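You operate a simulated robot arm through the tools that you are given. There is no shell and no other tool.

You run a simulated robot arm. Do the job below in one go: nothing can be reset, and whatever is moved stays where it is left.

## Task
Wind gearbox two by its hand wheel to the mark that the timing plate names.
Fine: open the timing ring lid to see, take the brake off, then put the brake on and shut the lid. Where these are worked on the way, their far stop is far enough and under half their travel is too little: timing ring lid, wheel brake.

Only the result counts: the job must be done as asked and must still hold three seconds after the hand-in. Knocking over, shifting, dropping, spilling or breaking anything else fails it. Lids that push on must go on centred and level and be pressed home; caps that screw on are set level and turned clockwise until they are tight.

## Robot
A 7-joint arm with a three-finger gripper, fixed in place. Base frame: the origin is on the floor under the middle of its stand, x ahead of it, y to its left, z up; the work surface is at about z = 1. Lengths are in m, angles in degrees, forces in N, time in s.
With the tool pointing down near the work surface it reaches from about 0.12 to 0.88 m from the base axis. Its first joint turns from -166.0 to 166.0 degrees. Payload 2.94 kg.
The TCP is the grasp point between the finger pads, 0.03 m short of the fingertips. In the tool frame z runs along the fingers and y along their closing line. The gripper opens to 0.132 m; its body begins 0.107 m behind the TCP.
Orientation is that of the tool frame in the base frame, as a unit quaternion [w, x, y, z]. With the fingers straight down and closing along the base's y, the tool's x points along the base's -x, its y along +y and its z along -z.

## Interface
- The arm moves only by the tool nudge_tool. Its argument "targets" is a list of rows, each an object of numbers (a shift or turn left out is 0, a gripper value left out holds the last): "grip": the gripper command, from -1 (shut) to 1 (fully open), values between in proportion; "tx", "ty", "tz": the shift along the tool's x, y, z in units of 40 mm (1.0 is 40 mm); "wx", "wy", "wz": the turn, a rotation vector about the tool's x, y, z in units of 8 degrees (1.0 is 8 degrees). In form: [{"grip": .., "tx": .., "ty": .., "tz": .., "wx": .., "wy": .., "wz": ..}, ...]. A call has 1 to 20 rows; each row shifts and turns the commanded pose from where the row before left it, along the tool's axes as they then stand. A call with a number of a shift or a turn outside -1 to 1 is refused whole. Rows are played at 5 a second. More than 0.05 m and 8.6 degrees between two rows, or a gripper value outside its range, and nothing of the call is played. Where a pose cannot be reached the arm comes as near as it can. A force on the tool above 50 N (or 10 N above the force at the start of the call, whichever is more), or a blocked arm, ends the call early, and 0.2 s more pass. Each finger travels about 0.0374 m/s and halts on what it meets, pressing with about 43 N; the grip force reading is that of the motor and also rises with nothing between the fingers. The clock runs only during rows and for 0.2 s after the last one: add rows that do not move to give the fingers time. The reply holds the time, the measured pose of the TCP, the force on the tool along the base axes, the opening and the grip force, in the units named above and with some noise, with the torque about the TCP (base axes, N m) and any sound that the robot's microphone picked up.
- Cameras (640 x 400 px; columns grow to the right, rows downward): "scene" is fixed at [0.2198, 0.5028, 1.7092]; the picture's right is [-0.73, -0.68, 0.00], its down [-0.42, 0.46, -0.78] and it looks along [0.53, -0.57, -0.62] (base axes); focal length 353 px, centre (320, 200). "wrist" rides on the gripper at [0.072, 0.003, -0.144] in the tool frame; the picture's right is [-0.04, 1.00, 0.00], its down [-0.88, -0.04, -0.48] and it looks along [-0.47, -0.02, 0.88] (tool axes); focal length 256 px, centre (320, 200). There is no depth. A picture from a camera that has moved, and an enlarged one, comes with that camera's place and axes in the base frame and with its lens.
- capture(camera): a new picture of that camera. No time passes.
- raise_lower(by): moves the trunk up (or, below 0, down) by that many m; the arm rides with it, the base frame stays. It gives what a move gives, with no picture.
- close_up(camera, box): a new picture of the part [left, top, right, bottom] of that camera's present view, enlarged. No time passes.
- close_job(): hands the job in; it is judged then, once.

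Nothing tells you positions but the pictures and the camera data. Unless the task says otherwise, let go and move clear before handing in.

The tools are called after "Request:" by a JSON object that holds its "name" and its "arguments". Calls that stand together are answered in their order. nudge_tool: Moves the arm, as the interface text tells. Its arguments: {"type":"object","properties":{"targets":{"type":"array","items":{"type":"object","properties":{"grip":{"type":"number"},"tx":{"type":"number"},"ty":{"type":"number"},"tz":{"type":"number"},"wx":{"type":"number"},"wy":{"type":"number"},"wz":{"type":"number"}}}}},"required":["targets"]} The other tools are called the same way: raise_lower (by) moves the trunk up or down; capture (camera) takes a picture; close_up (camera, box) takes an enlarged picture of a part of a camera's view; close_job () hands the job in.

At the start:

```text
time_s: 0.0
ee_pos: [0.5998, -0.087, 1.4246]
tcp_rot: [0.0, 0.001, 1.0, -0.001]
ft_force: [0.2, 0.0, 0.6]
torque: [-0.01, 0.02, -0.03]
opening: 0.1318
grasp_force: 0.1
trunk travel left (down, up): [-0.425, 0.115]
```

scene: 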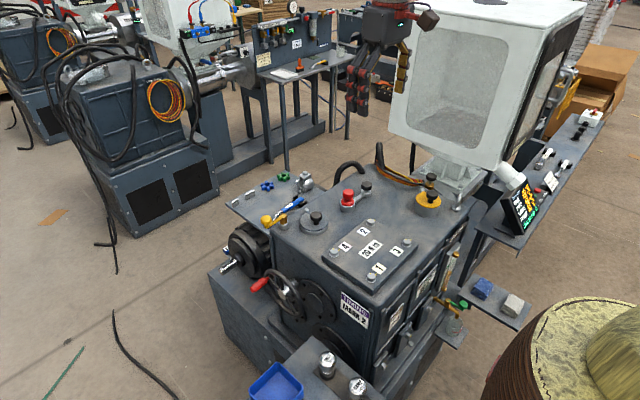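
wrist: 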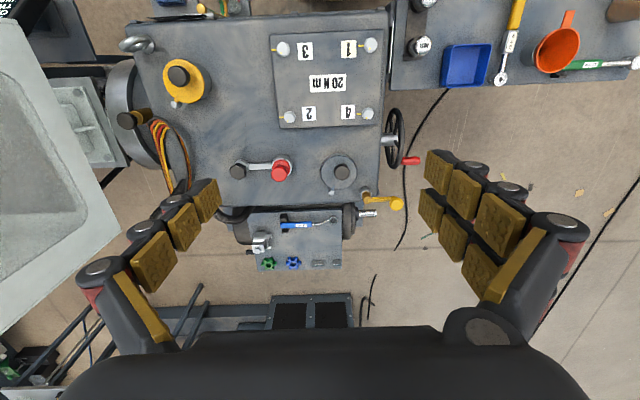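

I see a gearbox block with a hand wheel on its left (+y) side, knobs and lids on top, plates on its front. I'll take enlarged views to identify the parts before moving.

Request:
{"name": "close_up", "arguments": {"camera": "scene", "box": [200, 150, 360, 250]}}

Request:
{"name": "close_up", "arguments": {"camera": "scene", "box": [200, 230, 360, 330]}}

Request:
{"name": "close_up", "arguments": {"camera": "scene", "box": [320, 160, 480, 260]}}

Request:
{"name": "close_up", "arguments": {"camera": "scene", "box": [320, 240, 480, 340]}}

Request:
{"name": "close_up", "arguments": {"camera": "wrist", "box": [100, 0, 260, 100]}}

Request:
{"name": "close_up", "arguments": {"camera": "wrist", "box": [220, 130, 420, 280]}}

Request:
{"name": "close_up", "arguments": {"camera": "scene", "box": [480, 100, 640, 200]}}

Request:
{"name": "close_up", "arguments": {"camera": "scene", "box": [480, 160, 640, 260]}}

```text
4.00 times, centred on (280, 200) of scene
camera zoom: at [0.2198, 0.5028, 1.7092], right [-0.73, -0.68, 0.0], down [-0.42, 0.46, -0.78], along [0.53, -0.57, -0.62], focal length 1411 px, centre (480, 200)
```

zoom: 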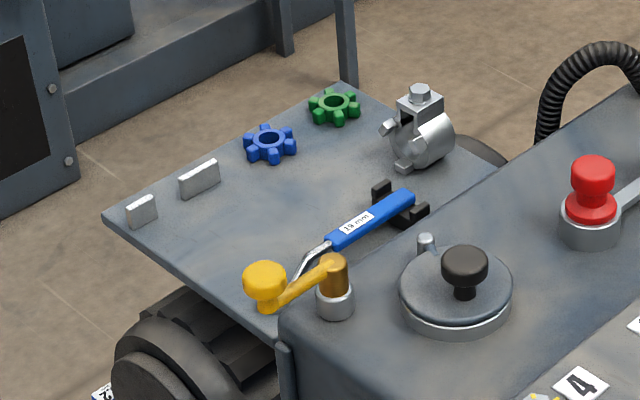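

```text
4.00 times, centred on (280, 280) of scene
camera zoom: at [0.2198, 0.5028, 1.7092], right [-0.73, -0.68, 0.0], down [-0.42, 0.46, -0.78], along [0.53, -0.57, -0.62], focal length 1411 px, centre (480, -120)
```

zoom: 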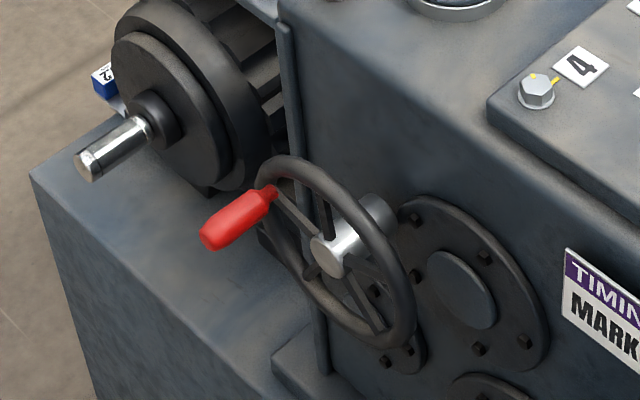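

```text
4.00 times, centred on (400, 210) of scene
camera zoom: at [0.2198, 0.5028, 1.7092], right [-0.73, -0.68, 0.0], down [-0.42, 0.46, -0.78], along [0.53, -0.57, -0.62], focal length 1411 px, centre (0, 160)
```

zoom: 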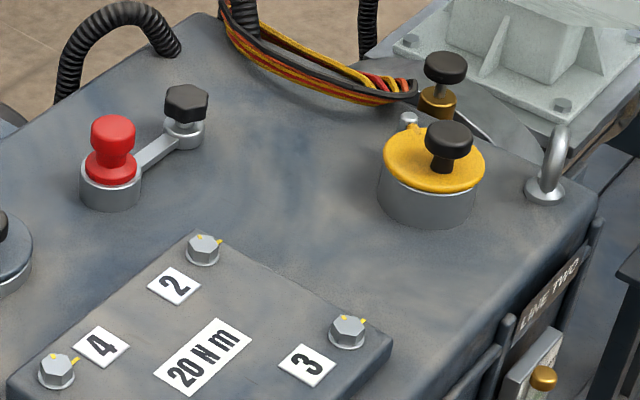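

```text
4.00 times, centred on (400, 290) of scene
camera zoom: at [0.2198, 0.5028, 1.7092], right [-0.73, -0.68, 0.0], down [-0.42, 0.46, -0.78], along [0.53, -0.57, -0.62], focal length 1411 px, centre (0, -160)
```

zoom: 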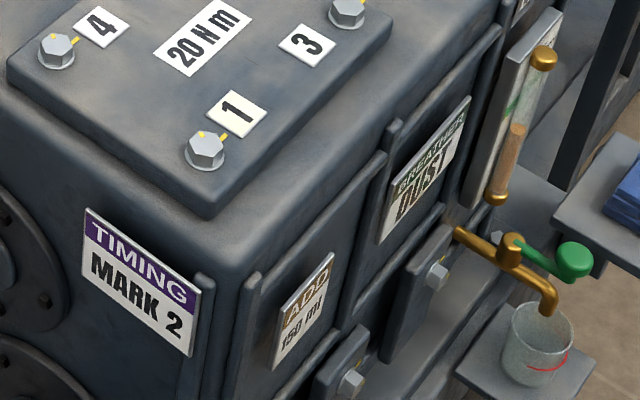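

```text
4.00 times, centred on (180, 50) of wrist
camera zoom: at [0.5274, -0.0827, 1.569], right [0.04, 1.0, 0.0], down [0.88, -0.04, 0.48], along [0.47, -0.02, -0.88], focal length 1024 px, centre (880, 800)
```

zoom: 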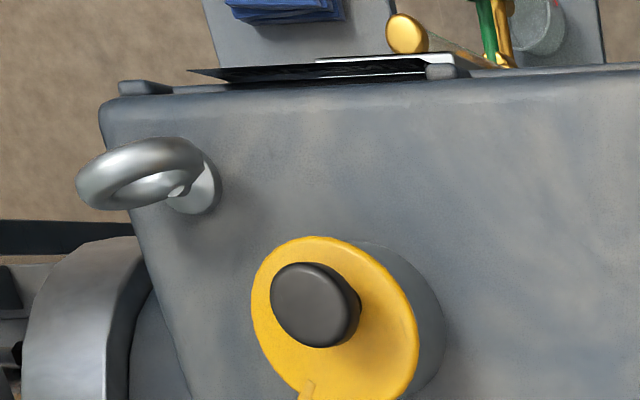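

```text
2.67 times, centred on (320, 205) of wrist
camera zoom: at [0.5274, -0.0827, 1.569], right [0.04, 1.0, 0.0], down [0.88, -0.04, 0.48], along [0.47, -0.02, -0.88], focal length 683 px, centre (320, 187)
```

zoom: 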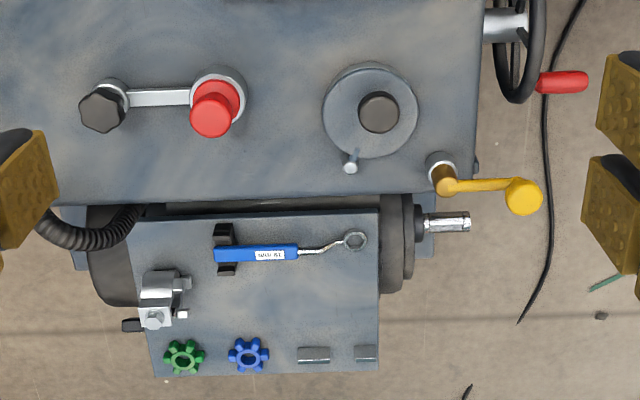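

```text
4.00 times, centred on (560, 150) of scene
camera zoom: at [0.2198, 0.5028, 1.7092], right [-0.73, -0.68, 0.0], down [-0.42, 0.46, -0.78], along [0.53, -0.57, -0.62], focal length 1411 px, centre (-640, 400)
```

zoom: 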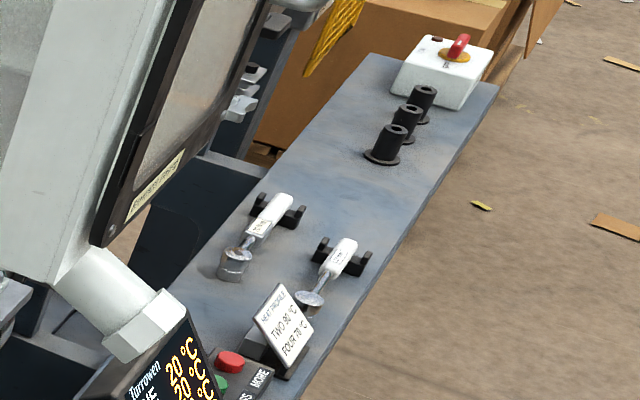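

```text
4.00 times, centred on (560, 210) of scene
camera zoom: at [0.2198, 0.5028, 1.7092], right [-0.73, -0.68, 0.0], down [-0.42, 0.46, -0.78], along [0.53, -0.57, -0.62], focal length 1411 px, centre (-640, 160)
```

zoom: 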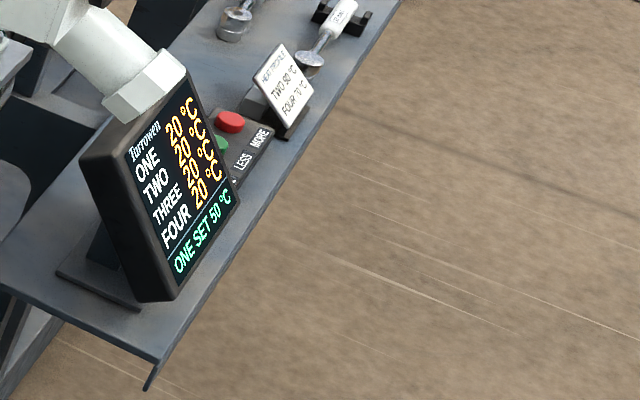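

The timing plate on the +y face reads "MARK 2"; the hand wheel with the red handle sits next to it, and a grey round lid and a yellow lever sit at the near corner of the top. I'll look closer at labels and at other possible gearboxes before moving.

Request:
{"name": "close_up", "arguments": {"camera": "scene", "box": [200, 230, 280, 280]}}

Request:
{"name": "close_up", "arguments": {"camera": "scene", "box": [0, 0, 320, 200]}}

Request:
{"name": "close_up", "arguments": {"camera": "scene", "box": [240, 300, 400, 400]}}

Request:
{"name": "close_up", "arguments": {"camera": "scene", "box": [240, 190, 320, 240]}}

Request:
{"name": "close_up", "arguments": {"camera": "wrist", "box": [310, 90, 430, 220]}}

Request:
{"name": "close_up", "arguments": {"camera": "wrist", "box": [380, 0, 640, 160]}}

```text
8.00 times, centred on (240, 255) of scene
camera zoom: at [0.2198, 0.5028, 1.7092], right [-0.73, -0.68, 0.0], down [-0.42, 0.46, -0.78], along [0.53, -0.57, -0.62], focal length 2823 px, centre (960, -240)
```

zoom: 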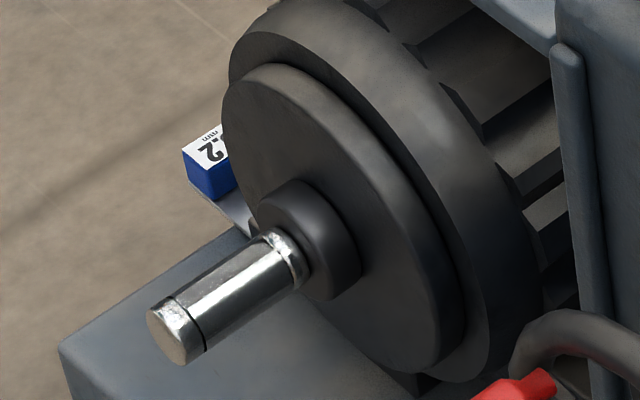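

```text
2.00 times, centred on (160, 100) of scene
camera zoom: at [0.2198, 0.5028, 1.7092], right [-0.73, -0.68, 0.0], down [-0.42, 0.46, -0.78], along [0.53, -0.57, -0.62], focal length 706 px, centre (640, 400)
```

zoom: 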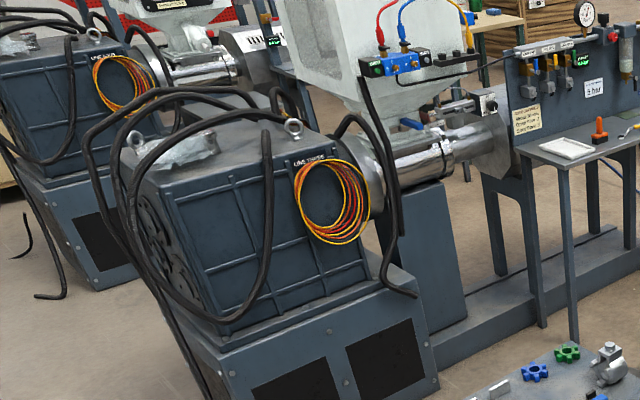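

```text
4.00 times, centred on (320, 350) of scene
camera zoom: at [0.2198, 0.5028, 1.7092], right [-0.73, -0.68, 0.0], down [-0.42, 0.46, -0.78], along [0.53, -0.57, -0.62], focal length 1411 px, centre (320, -400)
```

zoom: 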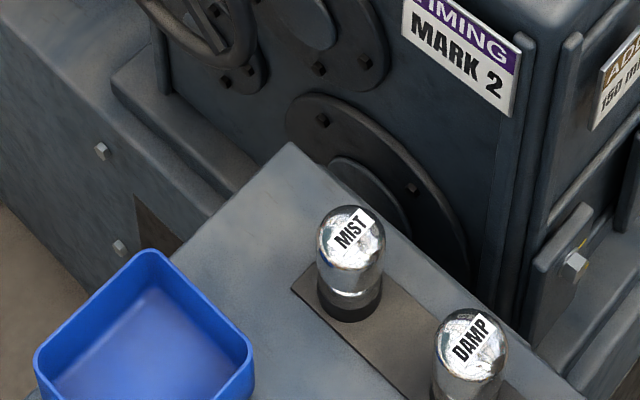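

```text
8.00 times, centred on (280, 215) of scene
camera zoom: at [0.2198, 0.5028, 1.7092], right [-0.73, -0.68, 0.0], down [-0.42, 0.46, -0.78], along [0.53, -0.57, -0.62], focal length 2823 px, centre (640, 80)
```

zoom: 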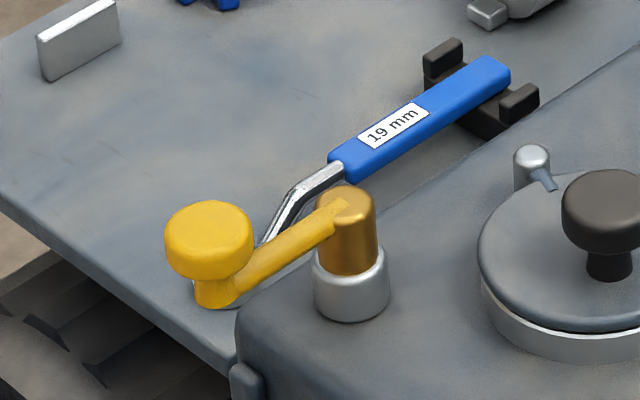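

```text
3.08 times, centred on (370, 155) of wrist
camera zoom: at [0.5274, -0.0827, 1.569], right [0.04, 1.0, 0.0], down [0.88, -0.04, 0.48], along [0.47, -0.02, -0.88], focal length 788 px, centre (166, 338)
```

zoom: 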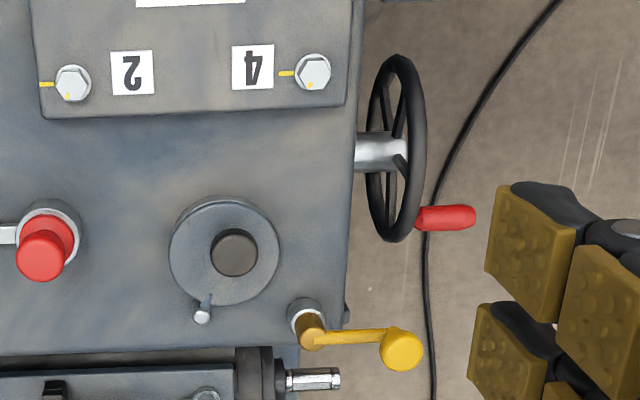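

```text
2.46 times, centred on (510, 80) of wrist
camera zoom: at [0.5274, -0.0827, 1.569], right [0.04, 1.0, 0.0], down [0.88, -0.04, 0.48], along [0.47, -0.02, -0.88], focal length 630 px, centre (-148, 495)
```

zoom: 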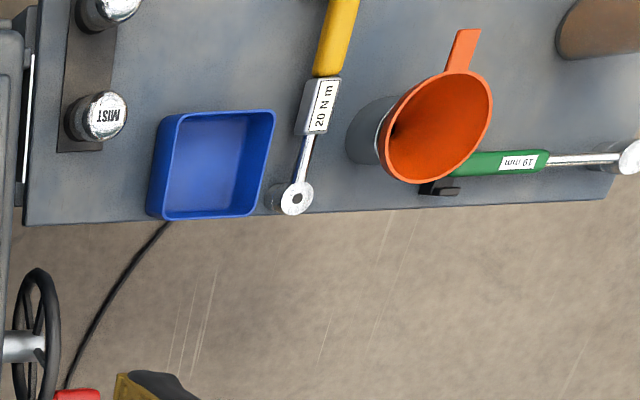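

The grey lid is low, next to the wheel, with a small pin at its +x edge; the yellow lever beside it looks like the wheel brake. I'll bring the wrist camera closer above the grey lid and the lever.

Request:
{"name": "nudge_tool", "arguments": {"targets": [{"grip": 1, "tx": -0.2, "ty": 0.21, "tz": 0.92}, {"tx": -0.2, "ty": 0.21, "tz": 0.92}, {"tx": -0.2, "ty": 0.21, "tz": 0.92}, {"tx": -0.2, "ty": 0.21, "tz": 0.92}, {"tx": -0.2, "ty": 0.21, "tz": 0.92}, {"tx": -0.2, "ty": 0.21, "tz": 0.92}, {}]}}

Request:
{"name": "capture", "arguments": {"camera": "wrist"}}

Request:
{"name": "close_up", "arguments": {"camera": "wrist", "box": [240, 120, 400, 280]}}

```text
time_s: 1.6
ee_pos: [0.6468, -0.0353, 1.2041]
tcp_rot: [0.0, 0.0, 1.0, 0.0]
ft_force: [-0.5, -0.1, 0.3]
torque: [0.0, -0.05, 0.0]
opening: 0.1322
grasp_force: 0.1
trunk travel left (down, up): [-0.425, 0.115]
```

```text
taken
camera wrist: at [0.5753, -0.0311, 1.348], right [0.04, 1.0, 0.0], down [0.88, -0.04, 0.48], along [0.48, -0.02, -0.88], focal length 256 px, centre (320, 200)
```

wrist: 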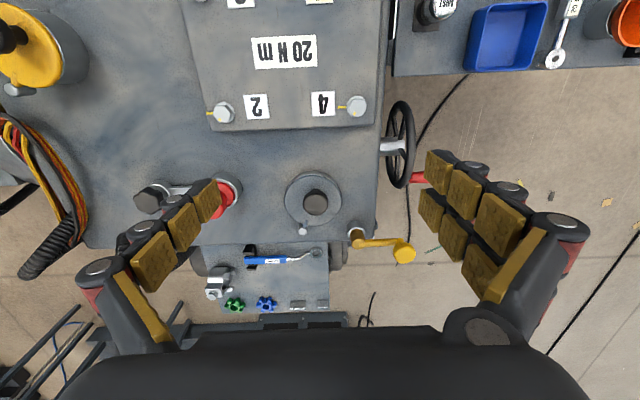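

```text
2.50 times, centred on (320, 200) of wrist
camera zoom: at [0.5753, -0.0311, 1.348], right [0.04, 1.0, 0.0], down [0.88, -0.04, 0.48], along [0.48, -0.02, -0.88], focal length 640 px, centre (320, 200)
```

zoom: 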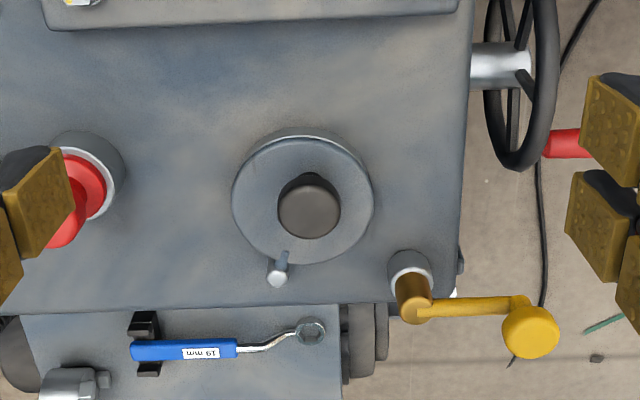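

The lid top sits near (0.75, -0.05, 1.02) with its knob top near (0.74, -0.04, 1.05), and the pin is at its +x side. I'll zoom into the lid, brake and wheel with both cameras before touching anything.

Request:
{"name": "close_up", "arguments": {"camera": "scene", "box": [290, 200, 340, 240]}}

Request:
{"name": "close_up", "arguments": {"camera": "wrist", "box": [275, 160, 355, 240]}}

Request:
{"name": "close_up", "arguments": {"camera": "wrist", "box": [340, 80, 440, 180]}}

Request:
{"name": "close_up", "arguments": {"camera": "wrist", "box": [335, 215, 425, 275]}}

Request:
{"name": "close_up", "arguments": {"camera": "scene", "box": [410, 165, 460, 215]}}

```text
10.00 times, centred on (315, 220) of scene
camera zoom: at [0.2198, 0.5028, 1.7092], right [-0.73, -0.68, 0.0], down [-0.42, 0.46, -0.78], along [0.53, -0.57, -0.62], focal length 3528 px, centre (370, 0)
```

zoom: 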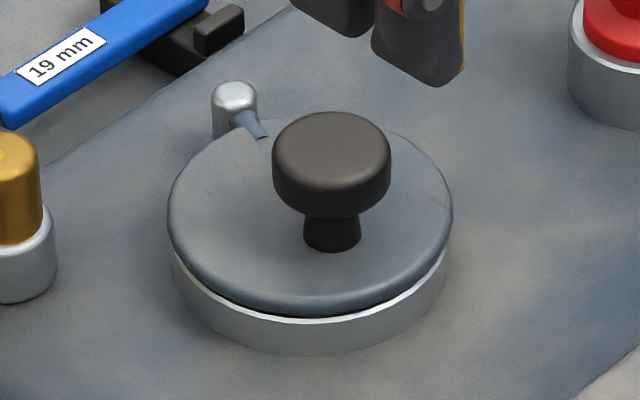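

```text
5.00 times, centred on (315, 200) of wrist
camera zoom: at [0.5753, -0.0311, 1.348], right [0.04, 1.0, 0.0], down [0.88, -0.04, 0.48], along [0.48, -0.02, -0.88], focal length 1280 px, centre (345, 200)
```

zoom: 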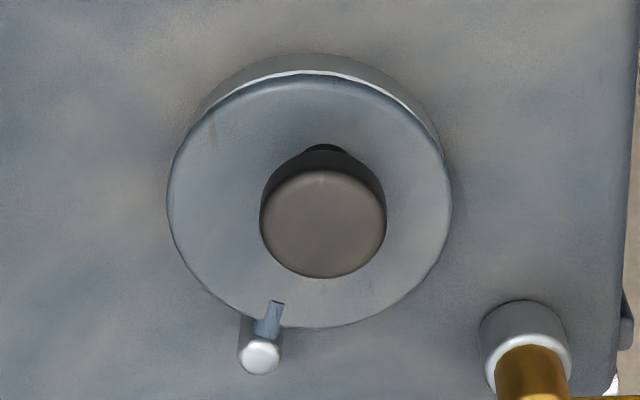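

```text
4.00 times, centred on (390, 130) of wrist
camera zoom: at [0.5753, -0.0311, 1.348], right [0.04, 1.0, 0.0], down [0.88, -0.04, 0.48], along [0.48, -0.02, -0.88], focal length 1024 px, centre (40, 480)
```

zoom: 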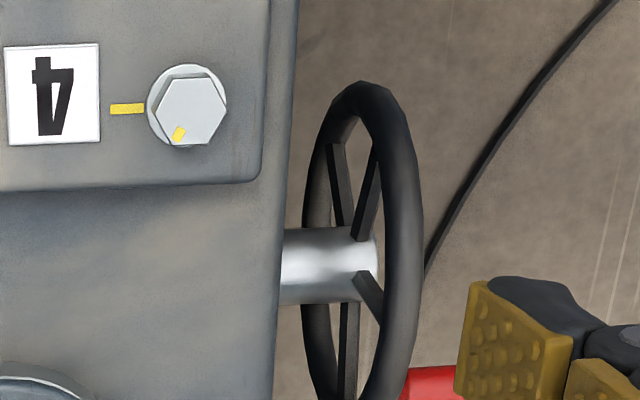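

```text
6.67 times, centred on (380, 245) of wrist
camera zoom: at [0.5753, -0.0311, 1.348], right [0.04, 1.0, 0.0], down [0.88, -0.04, 0.48], along [0.48, -0.02, -0.88], focal length 1707 px, centre (-80, -100)
```

zoom: 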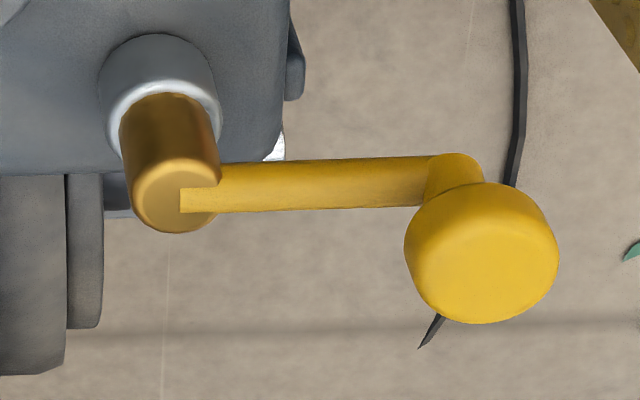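

```text
8.00 times, centred on (435, 190) of scene
camera zoom: at [0.2198, 0.5028, 1.7092], right [-0.73, -0.68, 0.0], down [-0.42, 0.46, -0.78], along [0.53, -0.57, -0.62], focal length 2823 px, centre (-600, 280)
```

zoom: 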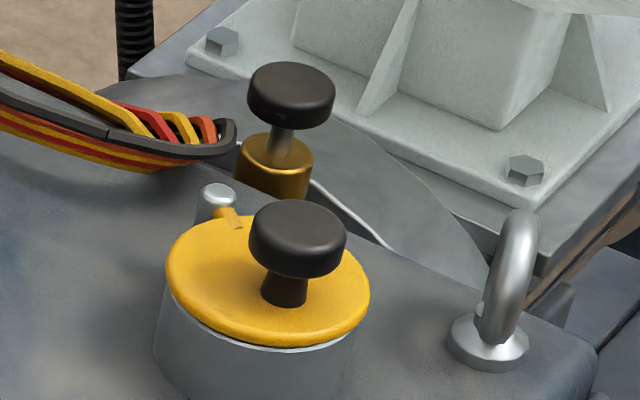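

The lid swings on the post at about (0.80, -0.065); its knob is at (0.740, -0.0435), top z 1.055. I'll narrow the gripper and hover above the knob for a check view.

Request:
{"name": "nudge_tool", "arguments": {"targets": [{"grip": 0.2, "tx": -0.583, "ty": -0.051, "tz": 0.6}, {"tx": -0.583, "ty": -0.051, "tz": 0.6}, {"tx": -0.583, "ty": -0.051, "tz": 0.6}, {"tx": -0.583, "ty": -0.051, "tz": 0.6}, {}, {}]}}

Request:
{"name": "capture", "arguments": {"camera": "wrist"}}

Request:
{"name": "capture", "arguments": {"camera": "scene"}}

```text
time_s: 3.0
ee_pos: [0.7411, -0.044, 1.1059]
tcp_rot: [0.0, 0.0, 1.0, 0.0]
ft_force: [0.2, 0.1, 0.0]
torque: [0.0, 0.0, 0.01]
opening: 0.0793
grasp_force: 0.1
trunk travel left (down, up): [-0.425, 0.115]
```

```text
taken
camera wrist: at [0.6689, -0.0398, 1.2506], right [0.04, 1.0, 0.0], down [0.88, -0.04, 0.48], along [0.47, -0.02, -0.88], focal length 256 px, centre (320, 200)
```

wrist: 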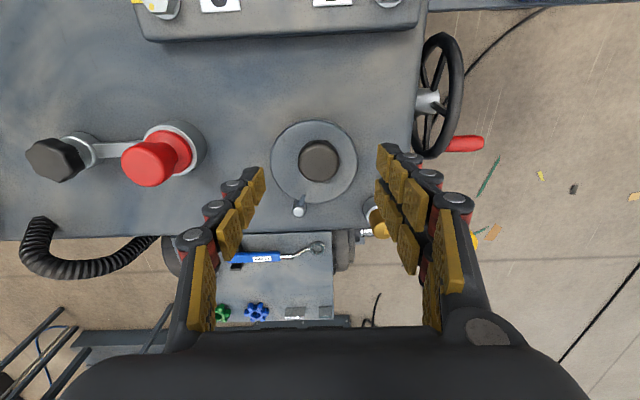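

```text
taken
```

scene: 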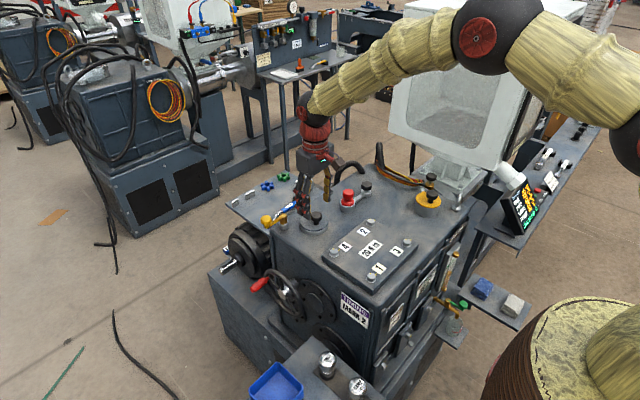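

The knob sits centred between the fingers. I'll descend so the fingertips straddle the knob (tips about 1 cm above the lid) and close on it.

Request:
{"name": "nudge_tool", "arguments": {"targets": [{"grip": 0.2, "tx": 0.04, "tz": 0.58}, {"tx": 0.04, "tz": 0.58}, {}, {"grip": -0.7}, {"grip": -0.7}, {"grip": -0.7}, {"grip": -0.7}, {"grip": -0.7}]}}

Request:
{"name": "capture", "arguments": {"camera": "wrist"}}

Request:
{"name": "close_up", "arguments": {"camera": "scene", "box": [260, 160, 380, 260]}}

```text
time_s: 4.8
ee_pos: [0.7372, -0.0449, 1.0605]
tcp_rot: [0.0, -0.001, 1.0, 0.001]
ft_force: [-0.5, -1.8, -0.7]
torque: [-0.04, -0.08, 0.06]
opening: 0.0322
grasp_force: 32.2
trunk travel left (down, up): [-0.425, 0.115]
```

```text
taken
camera wrist: at [0.665, -0.041, 1.2047], right [0.04, 1.0, 0.0], down [0.88, -0.04, 0.48], along [0.47, -0.02, -0.88], focal length 256 px, centre (320, 200)
```

wrist: 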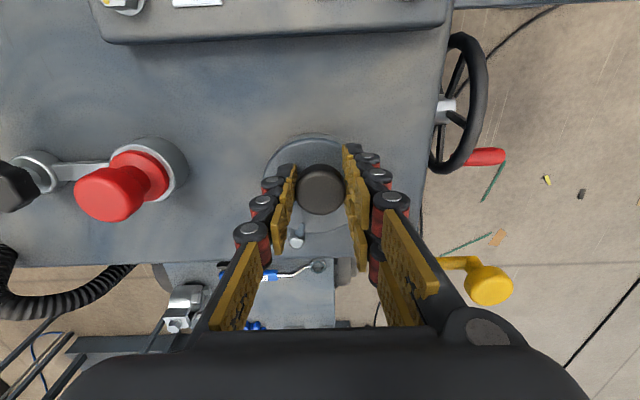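

```text
4.00 times, centred on (320, 210) of scene
camera zoom: at [0.2198, 0.5028, 1.7092], right [-0.73, -0.68, 0.0], down [-0.42, 0.46, -0.78], along [0.53, -0.57, -0.62], focal length 1411 px, centre (320, 160)
```

zoom: 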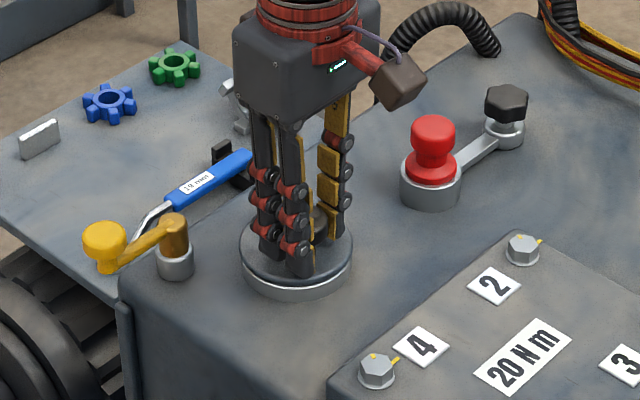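

The knob is gripped. I'll test-swing the lid a few degrees about its post toward -y (counter-clockwise from above) and watch the force.

Request:
{"name": "nudge_tool", "arguments": {"targets": [{"grip": -0.7, "tx": 0.0395, "ty": -0.1385, "wz": -0.625}, {}]}}

Request:
{"name": "close_up", "arguments": {"camera": "scene", "box": [260, 160, 380, 260]}}

```text
time_s: 5.4
ee_pos: [0.7362, -0.0493, 1.0602]
tcp_rot: [-0.001, -0.043, 0.999, 0.0]
ft_force: [0.1, -4.5, -2.8]
torque: [-0.09, -0.24, -0.28]
opening: 0.032
grasp_force: 44.6
trunk travel left (down, up): [-0.425, 0.115]
```

```text
4.00 times, centred on (320, 210) of scene
camera zoom: at [0.2198, 0.5028, 1.7092], right [-0.73, -0.68, 0.0], down [-0.42, 0.46, -0.78], along [0.53, -0.57, -0.62], focal length 1411 px, centre (320, 160)
```

zoom: 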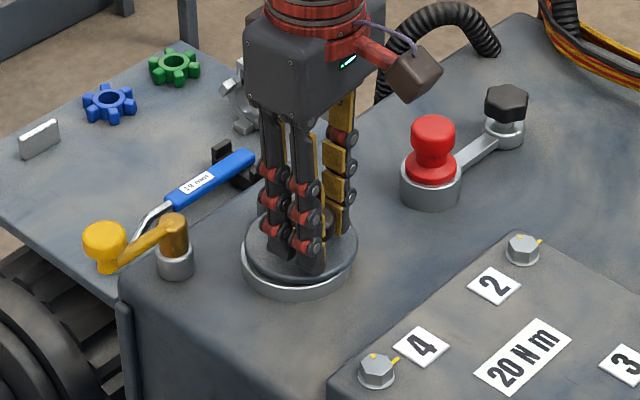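

The lid follows toward -y with low force, so that is the opening direction. I'll continue the arc.

Request:
{"name": "nudge_tool", "arguments": {"targets": [{"grip": -0.7, "tx": 0.0395, "ty": -0.1385, "wz": -0.625}, {"tx": 0.0395, "ty": -0.1385, "wz": -0.625}, {"tx": 0.0395, "ty": -0.1385, "wz": -0.625}, {"tx": 0.0395, "ty": -0.1385, "wz": -0.625}, {"tx": 0.0395, "ty": -0.1385, "wz": -0.625}, {"tx": 0.0395, "ty": -0.1385, "wz": -0.625}, {"tx": 0.0395, "ty": -0.1385, "wz": -0.625}, {}]}}

Request:
{"name": "close_up", "arguments": {"camera": "scene", "box": [260, 160, 380, 260]}}

```text
time_s: 7.2
ee_pos: [0.7374, -0.0898, 1.0598]
tcp_rot: [-0.001, -0.341, 0.94, 0.001]
ft_force: [-10.1, -4.1, -10.2]
torque: [-0.14, 0.29, -0.04]
opening: 0.0319
grasp_force: 44.8
trunk travel left (down, up): [-0.425, 0.115]
```

```text
4.00 times, centred on (320, 210) of scene
camera zoom: at [0.2198, 0.5028, 1.7092], right [-0.73, -0.68, 0.0], down [-0.42, 0.46, -0.78], along [0.53, -0.57, -0.62], focal length 1411 px, centre (320, 160)
```

zoom: 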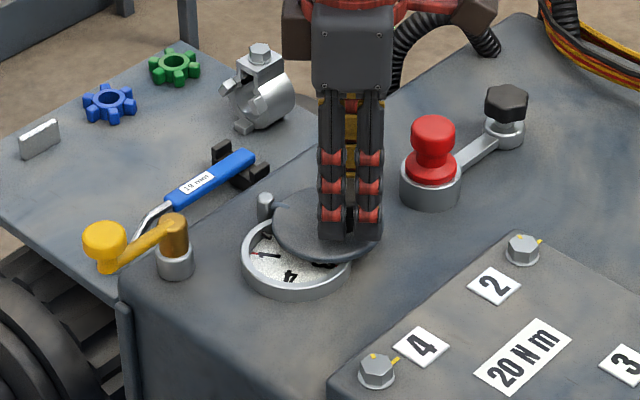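

The lid has swung about 40° and the timing ring is showing. I'll ease the sideways load slightly and keep swinging.

Request:
{"name": "nudge_tool", "arguments": {"targets": [{"grip": -0.7, "tx": 0.081, "ty": -0.104, "wz": -0.625}, {"tx": 0.0432, "ty": -0.1362, "wz": -0.625}, {"tx": 0.0432, "ty": -0.1362, "wz": -0.625}, {"tx": 0.0432, "ty": -0.1362, "wz": -0.625}, {"tx": 0.0432, "ty": -0.1362, "wz": -0.625}, {"tx": 0.0432, "ty": -0.1362, "wz": -0.625}, {}]}}

Request:
{"name": "close_up", "arguments": {"camera": "scene", "box": [260, 160, 380, 260]}}

```text
time_s: 8.8
ee_pos: [0.7558, -0.1187, 1.0611]
tcp_rot: [-0.001, -0.574, 0.819, 0.001]
ft_force: [-6.8, -10.7, -11.3]
torque: [-0.43, 0.12, -0.19]
opening: 0.0322
grasp_force: 45.2
trunk travel left (down, up): [-0.425, 0.115]
```

```text
4.00 times, centred on (320, 210) of scene
camera zoom: at [0.2198, 0.5028, 1.7092], right [-0.73, -0.68, 0.0], down [-0.42, 0.46, -0.78], along [0.53, -0.57, -0.62], focal length 1411 px, centre (320, 160)
```

zoom: 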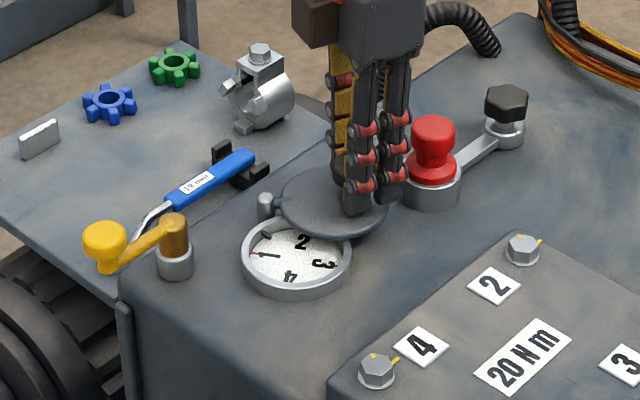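

The dial is now visible with marks 1–4 and a pointer. I'll zoom on it, then keep opening until the stop.

Request:
{"name": "close_up", "arguments": {"camera": "scene", "box": [295, 210, 335, 240]}}

Request:
{"name": "nudge_tool", "arguments": {"targets": [{"grip": -0.7, "tx": 0.08, "ty": -0.1362, "wz": -0.625}, {"tx": 0.0432, "ty": -0.1362, "wz": -0.625}, {"tx": 0.0432, "ty": -0.1362, "wz": -0.625}, {"tx": 0.0432, "ty": -0.1362, "wz": -0.625}, {}]}}

Request:
{"name": "close_up", "arguments": {"camera": "scene", "box": [260, 160, 380, 260]}}

```text
13.33 times, centred on (315, 225) of scene
camera zoom: at [0.2198, 0.5028, 1.7092], right [-0.73, -0.68, 0.0], down [-0.42, 0.46, -0.78], along [0.53, -0.57, -0.62], focal length 4705 px, centre (387, -133)
```

zoom: 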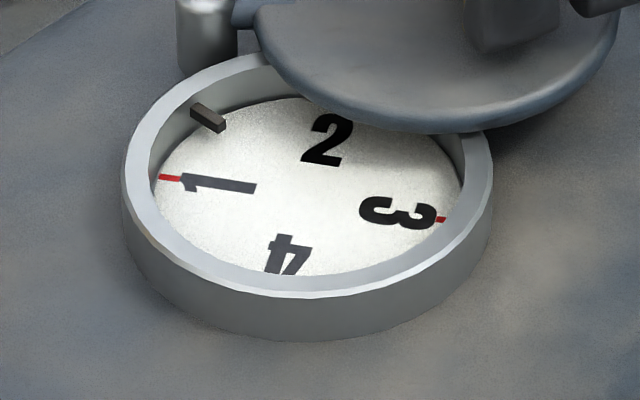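

```text
time_s: 10.0
ee_pos: [0.7741, -0.1314, 1.0608]
tcp_rot: [0.001, 0.707, -0.707, -0.001]
ft_force: [-5.9, -16.1, -14.0]
torque: [-0.58, 0.03, -0.1]
opening: 0.0321
grasp_force: 45.6
trunk travel left (down, up): [-0.425, 0.115]
```

```text
4.00 times, centred on (320, 210) of scene
camera zoom: at [0.2198, 0.5028, 1.7092], right [-0.73, -0.68, 0.0], down [-0.42, 0.46, -0.78], along [0.53, -0.57, -0.62], focal length 1411 px, centre (320, 160)
```

zoom: 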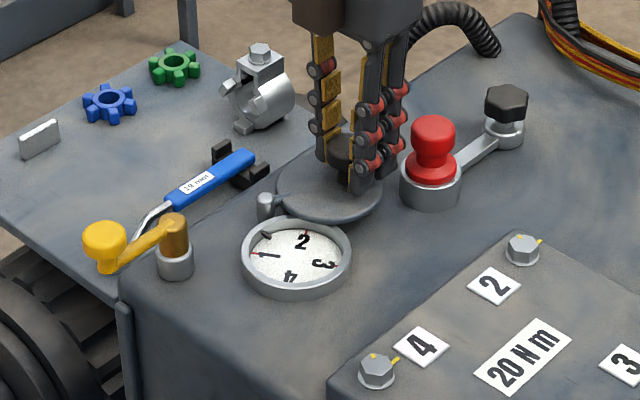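

The dial shows marks 1-4 on a turning disc, with a dark index peg on the ring's +x side; mark 1 is just past it and mark 2 lies on the other side. I'll nudge the lid further to find its stop.

Request:
{"name": "nudge_tool", "arguments": {"targets": [{"grip": -0.7, "tx": 0.09, "ty": -0.12, "wz": -0.625}, {"tx": 0.0432, "ty": -0.1362, "wz": -0.625}, {"tx": 0.0432, "ty": -0.1362, "wz": -0.625}, {}]}}

Request:
{"name": "close_up", "arguments": {"camera": "scene", "box": [260, 160, 380, 260]}}

```text
time_s: 11.0
ee_pos: [0.792, -0.1375, 1.061]
tcp_rot: [0.0, 0.793, -0.609, -0.002]
ft_force: [-3.4, -17.3, -14.8]
torque: [-0.33, 0.01, 0.01]
opening: 0.0321
grasp_force: 44.6
trunk travel left (down, up): [-0.425, 0.115]
```

```text
4.00 times, centred on (320, 210) of scene
camera zoom: at [0.2198, 0.5028, 1.7092], right [-0.73, -0.68, 0.0], down [-0.42, 0.46, -0.78], along [0.53, -0.57, -0.62], focal length 1411 px, centre (320, 160)
```

zoom: 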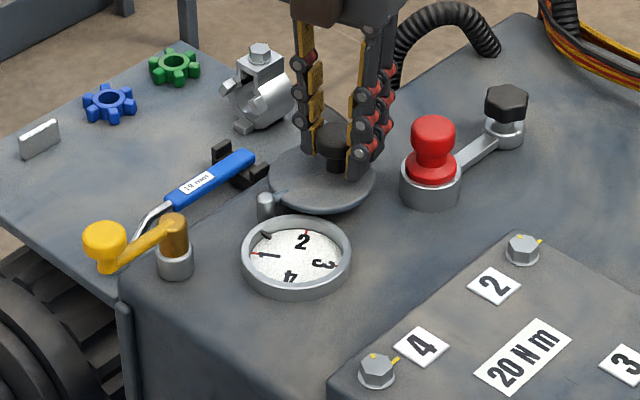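

The lid is about 98° open and the dial is clear. I'll open the fingers only a little (the red knob is near), lift off, and go hover over the yellow brake knob at about (0.814, 0.076).

Request:
{"name": "nudge_tool", "arguments": {"targets": [{"grip": -0.3}, {"grip": -0.3}, {"grip": -0.3}, {"tz": -0.6}, {"tz": -0.6}, {"tz": -0.6}, {"tz": -0.6}]}}

Request:
{"name": "close_up", "arguments": {"camera": "scene", "box": [260, 160, 380, 260]}}

```text
time_s: 12.6
ee_pos: [0.7899, -0.1342, 1.1563]
tcp_rot: [0.0, 0.793, -0.609, 0.0]
ft_force: [-0.9, 0.2, 0.0]
torque: [0.0, -0.03, -0.01]
opening: 0.0463
grasp_force: 0.0
trunk travel left (down, up): [-0.425, 0.115]
```

```text
4.00 times, centred on (320, 210) of scene
camera zoom: at [0.2198, 0.5028, 1.7092], right [-0.73, -0.68, 0.0], down [-0.42, 0.46, -0.78], along [0.53, -0.57, -0.62], focal length 1411 px, centre (320, 160)
```

zoom: 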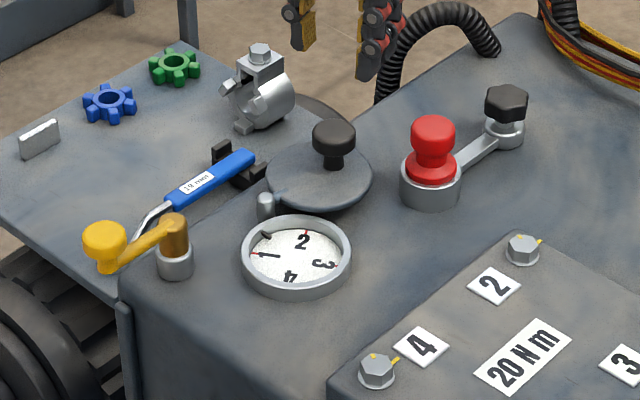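

The lid stays open by itself. Now moving to hover over the brake knob with the closing line along x.

Request:
{"name": "nudge_tool", "arguments": {"targets": [{"grip": 0.1, "wz": 0.94}, {"wz": 0.935}, {"tx": -0.8875, "ty": -0.1}, {"tx": -0.8875, "ty": -0.1}, {"tx": -0.8875, "ty": -0.1}, {"tx": -0.8875, "ty": -0.1}, {"tx": -0.8875, "ty": -0.1}, {"tx": -0.8, "ty": -0.1}, {}]}}

Request:
{"name": "capture", "arguments": {"camera": "wrist"}}

Request:
{"name": "close_up", "arguments": {"camera": "scene", "box": [220, 140, 360, 260]}}

```text
time_s: 14.6
ee_pos: [0.8148, 0.0748, 1.1566]
tcp_rot: [0.0, -0.707, 0.708, 0.0]
ft_force: [0.4, 0.1, -0.2]
torque: [0.02, 0.01, 0.0]
opening: 0.0724
grasp_force: 0.1
trunk travel left (down, up): [-0.425, 0.115]
```

```text
taken
camera wrist: at [0.8121, 0.0032, 1.3018], right [-1.0, 0.04, 0.0], down [0.04, 0.88, 0.48], along [0.02, 0.48, -0.88], focal length 256 px, centre (320, 200)
```

wrist: 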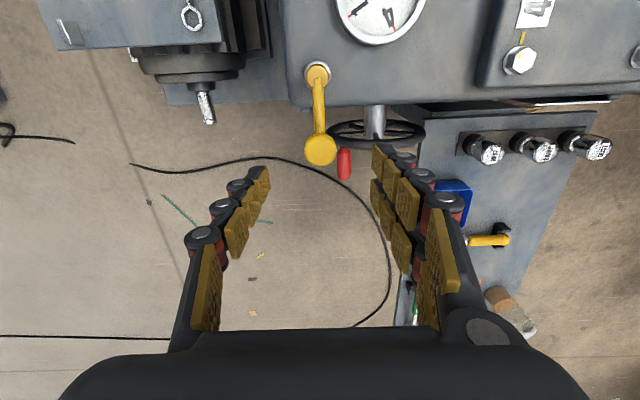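

```text
3.33 times, centred on (290, 200) of scene
camera zoom: at [0.2198, 0.5028, 1.7092], right [-0.73, -0.68, 0.0], down [-0.42, 0.46, -0.78], along [0.53, -0.57, -0.62], focal length 1176 px, centre (420, 200)
```

zoom: 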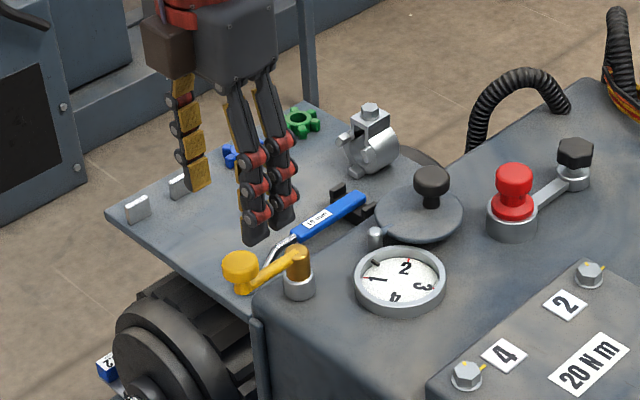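

The brake knob checks out at (0.814, 0.074). I'll descend and close on it.

Request:
{"name": "nudge_tool", "arguments": {"targets": [{"grip": 0.1, "tz": 0.95}, {"tz": 0.95}, {}, {"grip": -0.7}, {"grip": -0.7}, {"grip": -0.7}, {"grip": -0.7}]}}

Request:
{"name": "capture", "arguments": {"camera": "wrist"}}

Request:
{"name": "close_up", "arguments": {"camera": "scene", "box": [220, 140, 360, 260]}}

```text
time_s: 16.2
ee_pos: [0.8146, 0.0745, 1.0814]
tcp_rot: [0.001, 0.707, -0.707, 0.0]
ft_force: [1.6, 0.1, -1.7]
torque: [0.0, -0.08, 0.03]
opening: 0.0283
grasp_force: 22.5
trunk travel left (down, up): [-0.425, 0.115]
```

```text
taken
camera wrist: at [0.812, 0.0034, 1.2252], right [-1.0, 0.04, 0.0], down [0.04, 0.88, 0.48], along [0.02, 0.48, -0.88], focal length 256 px, centre (320, 200)
```

wrist: 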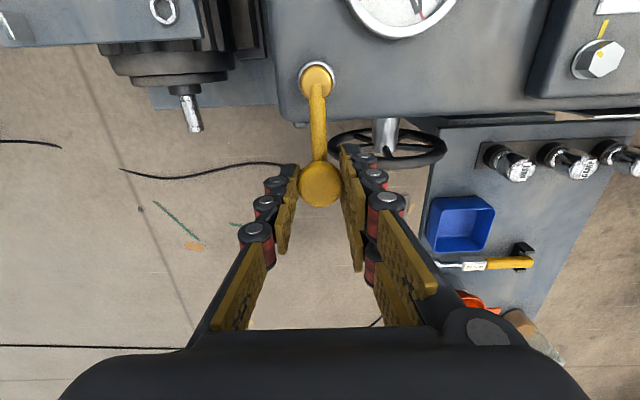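

```text
3.33 times, centred on (290, 200) of scene
camera zoom: at [0.2198, 0.5028, 1.7092], right [-0.73, -0.68, 0.0], down [-0.42, 0.46, -0.78], along [0.53, -0.57, -0.62], focal length 1176 px, centre (420, 200)
```

zoom: 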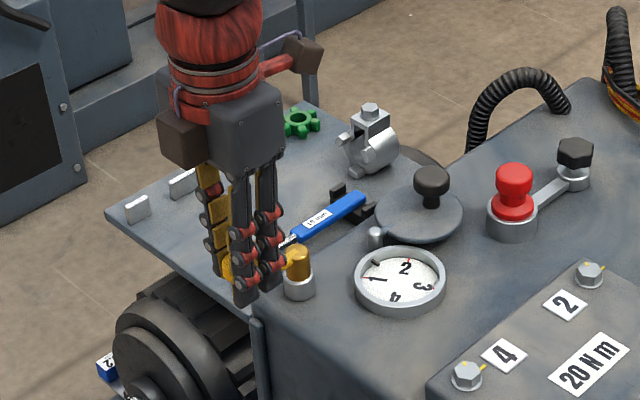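

The brake knob is gripped. I'll test-turn the lever a few degrees toward +x first and look at the force response.

Request:
{"name": "nudge_tool", "arguments": {"targets": [{"grip": -0.7, "tx": 0.006, "ty": -0.077, "wz": 0.375}, {}]}}

```text
time_s: 16.8
ee_pos: [0.8168, 0.0751, 1.0812]
tcp_rot: [0.0, -0.689, 0.725, 0.0]
ft_force: [1.5, 1.9, -0.8]
torque: [0.03, -0.05, 0.07]
opening: 0.0275
grasp_force: 44.6
trunk travel left (down, up): [-0.425, 0.115]
```

The force stayed low, so it turns this way (or slipped); I'll go further and check by picture.

Request:
{"name": "nudge_tool", "arguments": {"targets": [{"grip": -0.7, "tx": 0.01, "ty": -0.128, "wz": 0.625}, {"tx": 0.01, "ty": -0.128, "wz": 0.625}, {}]}}

Request:
{"name": "capture", "arguments": {"camera": "wrist"}}

Request:
{"name": "close_up", "arguments": {"camera": "scene", "box": [220, 140, 360, 260]}}

```text
time_s: 17.6
ee_pos: [0.8288, 0.0734, 1.0809]
tcp_rot: [0.0, -0.622, 0.783, 0.0]
ft_force: [0.0, 2.9, -3.1]
torque: [0.11, 0.0, -0.03]
opening: 0.0276
grasp_force: 45.1
trunk travel left (down, up): [-0.425, 0.115]
```

```text
taken
camera wrist: at [0.8094, 0.0044, 1.2252], right [-0.96, 0.27, 0.0], down [0.24, 0.85, 0.48], along [0.13, 0.46, -0.88], focal length 256 px, centre (320, 200)
```

wrist: 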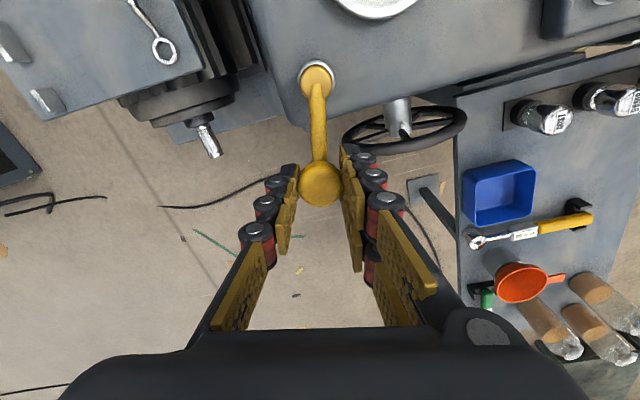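

```text
3.33 times, centred on (290, 200) of scene
camera zoom: at [0.2198, 0.5028, 1.7092], right [-0.73, -0.68, 0.0], down [-0.42, 0.46, -0.78], along [0.53, -0.57, -0.62], focal length 1176 px, centre (420, 200)
```

zoom: 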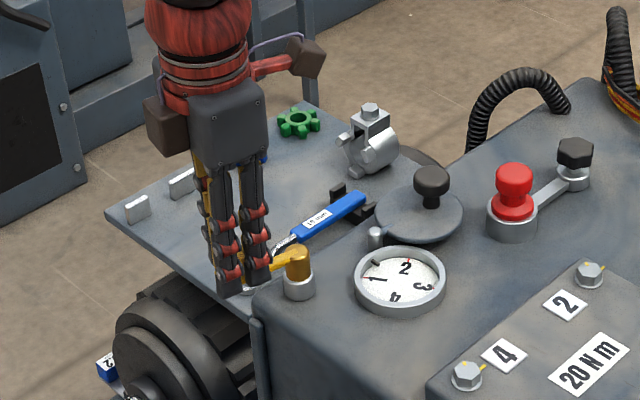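

The lever turns freely toward +x. Continuing its arc toward the far stop.

Request:
{"name": "nudge_tool", "arguments": {"targets": [{"grip": -0.7, "tx": 0.015, "ty": -0.131, "wz": 0.625}, {"tx": 0.015, "ty": -0.131, "wz": 0.625}, {"tx": 0.015, "ty": -0.131, "wz": 0.625}, {"tx": 0.015, "ty": -0.131, "wz": 0.625}, {"tx": 0.015, "ty": -0.131, "wz": 0.625}, {"tx": 0.015, "ty": -0.131, "wz": 0.625}, {}]}}

Request:
{"name": "capture", "arguments": {"camera": "wrist"}}

```text
time_s: 19.2
ee_pos: [0.8557, 0.0584, 1.0809]
tcp_rot: [0.0, -0.398, 0.918, -0.001]
ft_force: [9.3, 17.4, -5.2]
torque: [0.6, -0.47, -0.25]
opening: 0.0277
grasp_force: 45.3
trunk travel left (down, up): [-0.425, 0.115]
```

```text
taken
camera wrist: at [0.8044, 0.0087, 1.2251], right [-0.7, 0.71, 0.0], down [0.63, 0.62, 0.48], along [0.34, 0.33, -0.88], focal length 256 px, centre (320, 200)
```

wrist: 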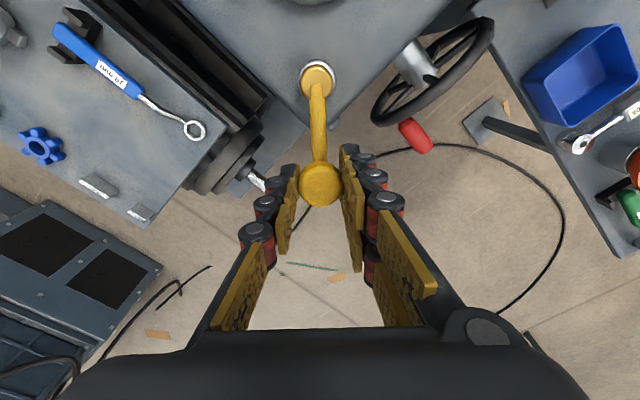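

The pull is mostly outward (my radius is a bit small). I'll correct outward and keep turning.

Request:
{"name": "nudge_tool", "arguments": {"targets": [{"grip": -0.7, "tx": -0.04, "ty": -0.137, "wz": 0.625}, {"tx": 0.01, "ty": -0.137, "wz": 0.625}, {"tx": 0.01, "ty": -0.137, "wz": 0.625}, {"tx": 0.01, "ty": -0.137, "wz": 0.625}, {}]}}

Request:
{"name": "capture", "arguments": {"camera": "wrist"}}

```text
time_s: 20.4
ee_pos: [0.8704, 0.0392, 1.0807]
tcp_rot: [-0.001, -0.232, 0.973, 0.0]
ft_force: [6.3, 6.1, -0.6]
torque: [-0.11, 0.17, -0.2]
opening: 0.0278
grasp_force: 45.0
trunk travel left (down, up): [-0.425, 0.115]
```

```text
taken
camera wrist: at [0.8034, 0.0105, 1.2252], right [-0.41, 0.91, 0.0], down [0.8, 0.36, 0.47], along [0.43, 0.2, -0.88], focal length 256 px, centre (320, 200)
```

wrist: 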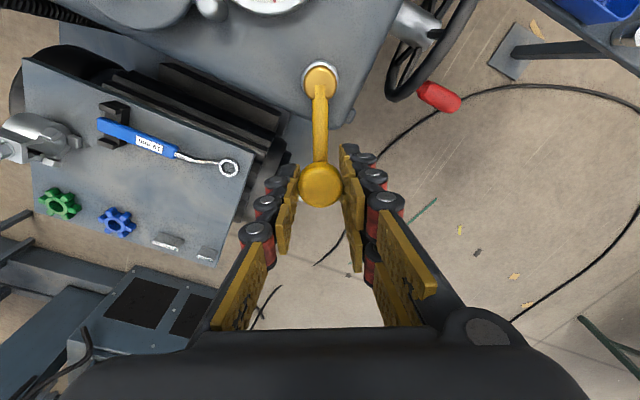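

Now about 65° of swing with low force. Continuing.

Request:
{"name": "nudge_tool", "arguments": {"targets": [{"grip": -0.7, "tx": 0.0, "ty": -0.137, "wz": 0.625}, {"tx": 0.01, "ty": -0.137, "wz": 0.625}, {"tx": 0.01, "ty": -0.137, "wz": 0.625}, {}]}}

Request:
{"name": "capture", "arguments": {"camera": "wrist"}}

```text
time_s: 21.4
ee_pos: [0.8737, 0.0252, 1.0802]
tcp_rot: [-0.001, -0.103, 0.995, 0.0]
ft_force: [-0.3, 5.6, -0.1]
torque: [0.05, 0.15, 0.27]
opening: 0.0279
grasp_force: 45.2
trunk travel left (down, up): [-0.425, 0.115]
```

```text
taken
camera wrist: at [0.8026, 0.0135, 1.2253], right [-0.16, 0.99, 0.0], down [0.87, 0.14, 0.47], along [0.47, 0.08, -0.88], focal length 256 px, centre (320, 200)
```

wrist: 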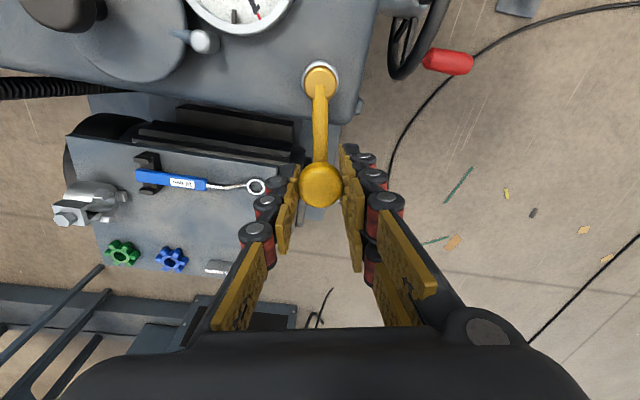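

Still turning freely at about 78° of swing. A bit more to look for the stop.

Request:
{"name": "nudge_tool", "arguments": {"targets": [{"grip": -0.7, "tx": 0.01, "ty": -0.137, "wz": 0.625}, {"tx": 0.01, "ty": -0.137, "wz": 0.625}, {}]}}

Request:
{"name": "capture", "arguments": {"camera": "wrist"}}

```text
time_s: 22.2
ee_pos: [0.8731, 0.0239, 1.0801]
tcp_rot: [-0.003, -0.018, 1.0, 0.005]
ft_force: [-7.3, 36.1, 4.6]
torque: [0.98, 0.59, 0.18]
opening: 0.0281
grasp_force: 45.1
trunk travel left (down, up): [-0.425, 0.115]
stopped in row 3: the force on the tool passed its limit at 51 N (the readings are from after the stop); the commanded pose is now the measured one
```

```text
taken
camera wrist: at [0.8011, 0.0232, 1.2253], right [0.01, 1.0, 0.01], down [0.88, -0.01, 0.47], along [0.47, 0.01, -0.88], focal length 256 px, centre (320, 200)
```

wrist: 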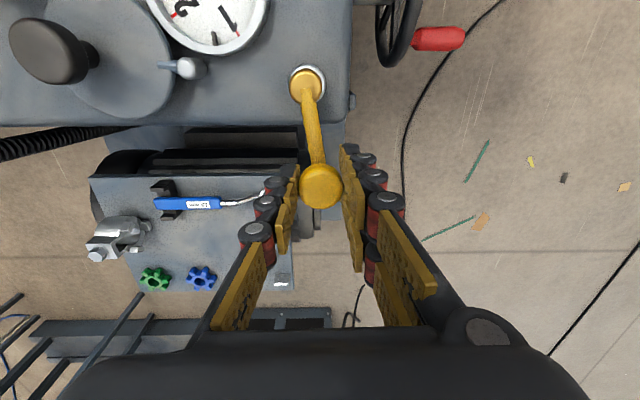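

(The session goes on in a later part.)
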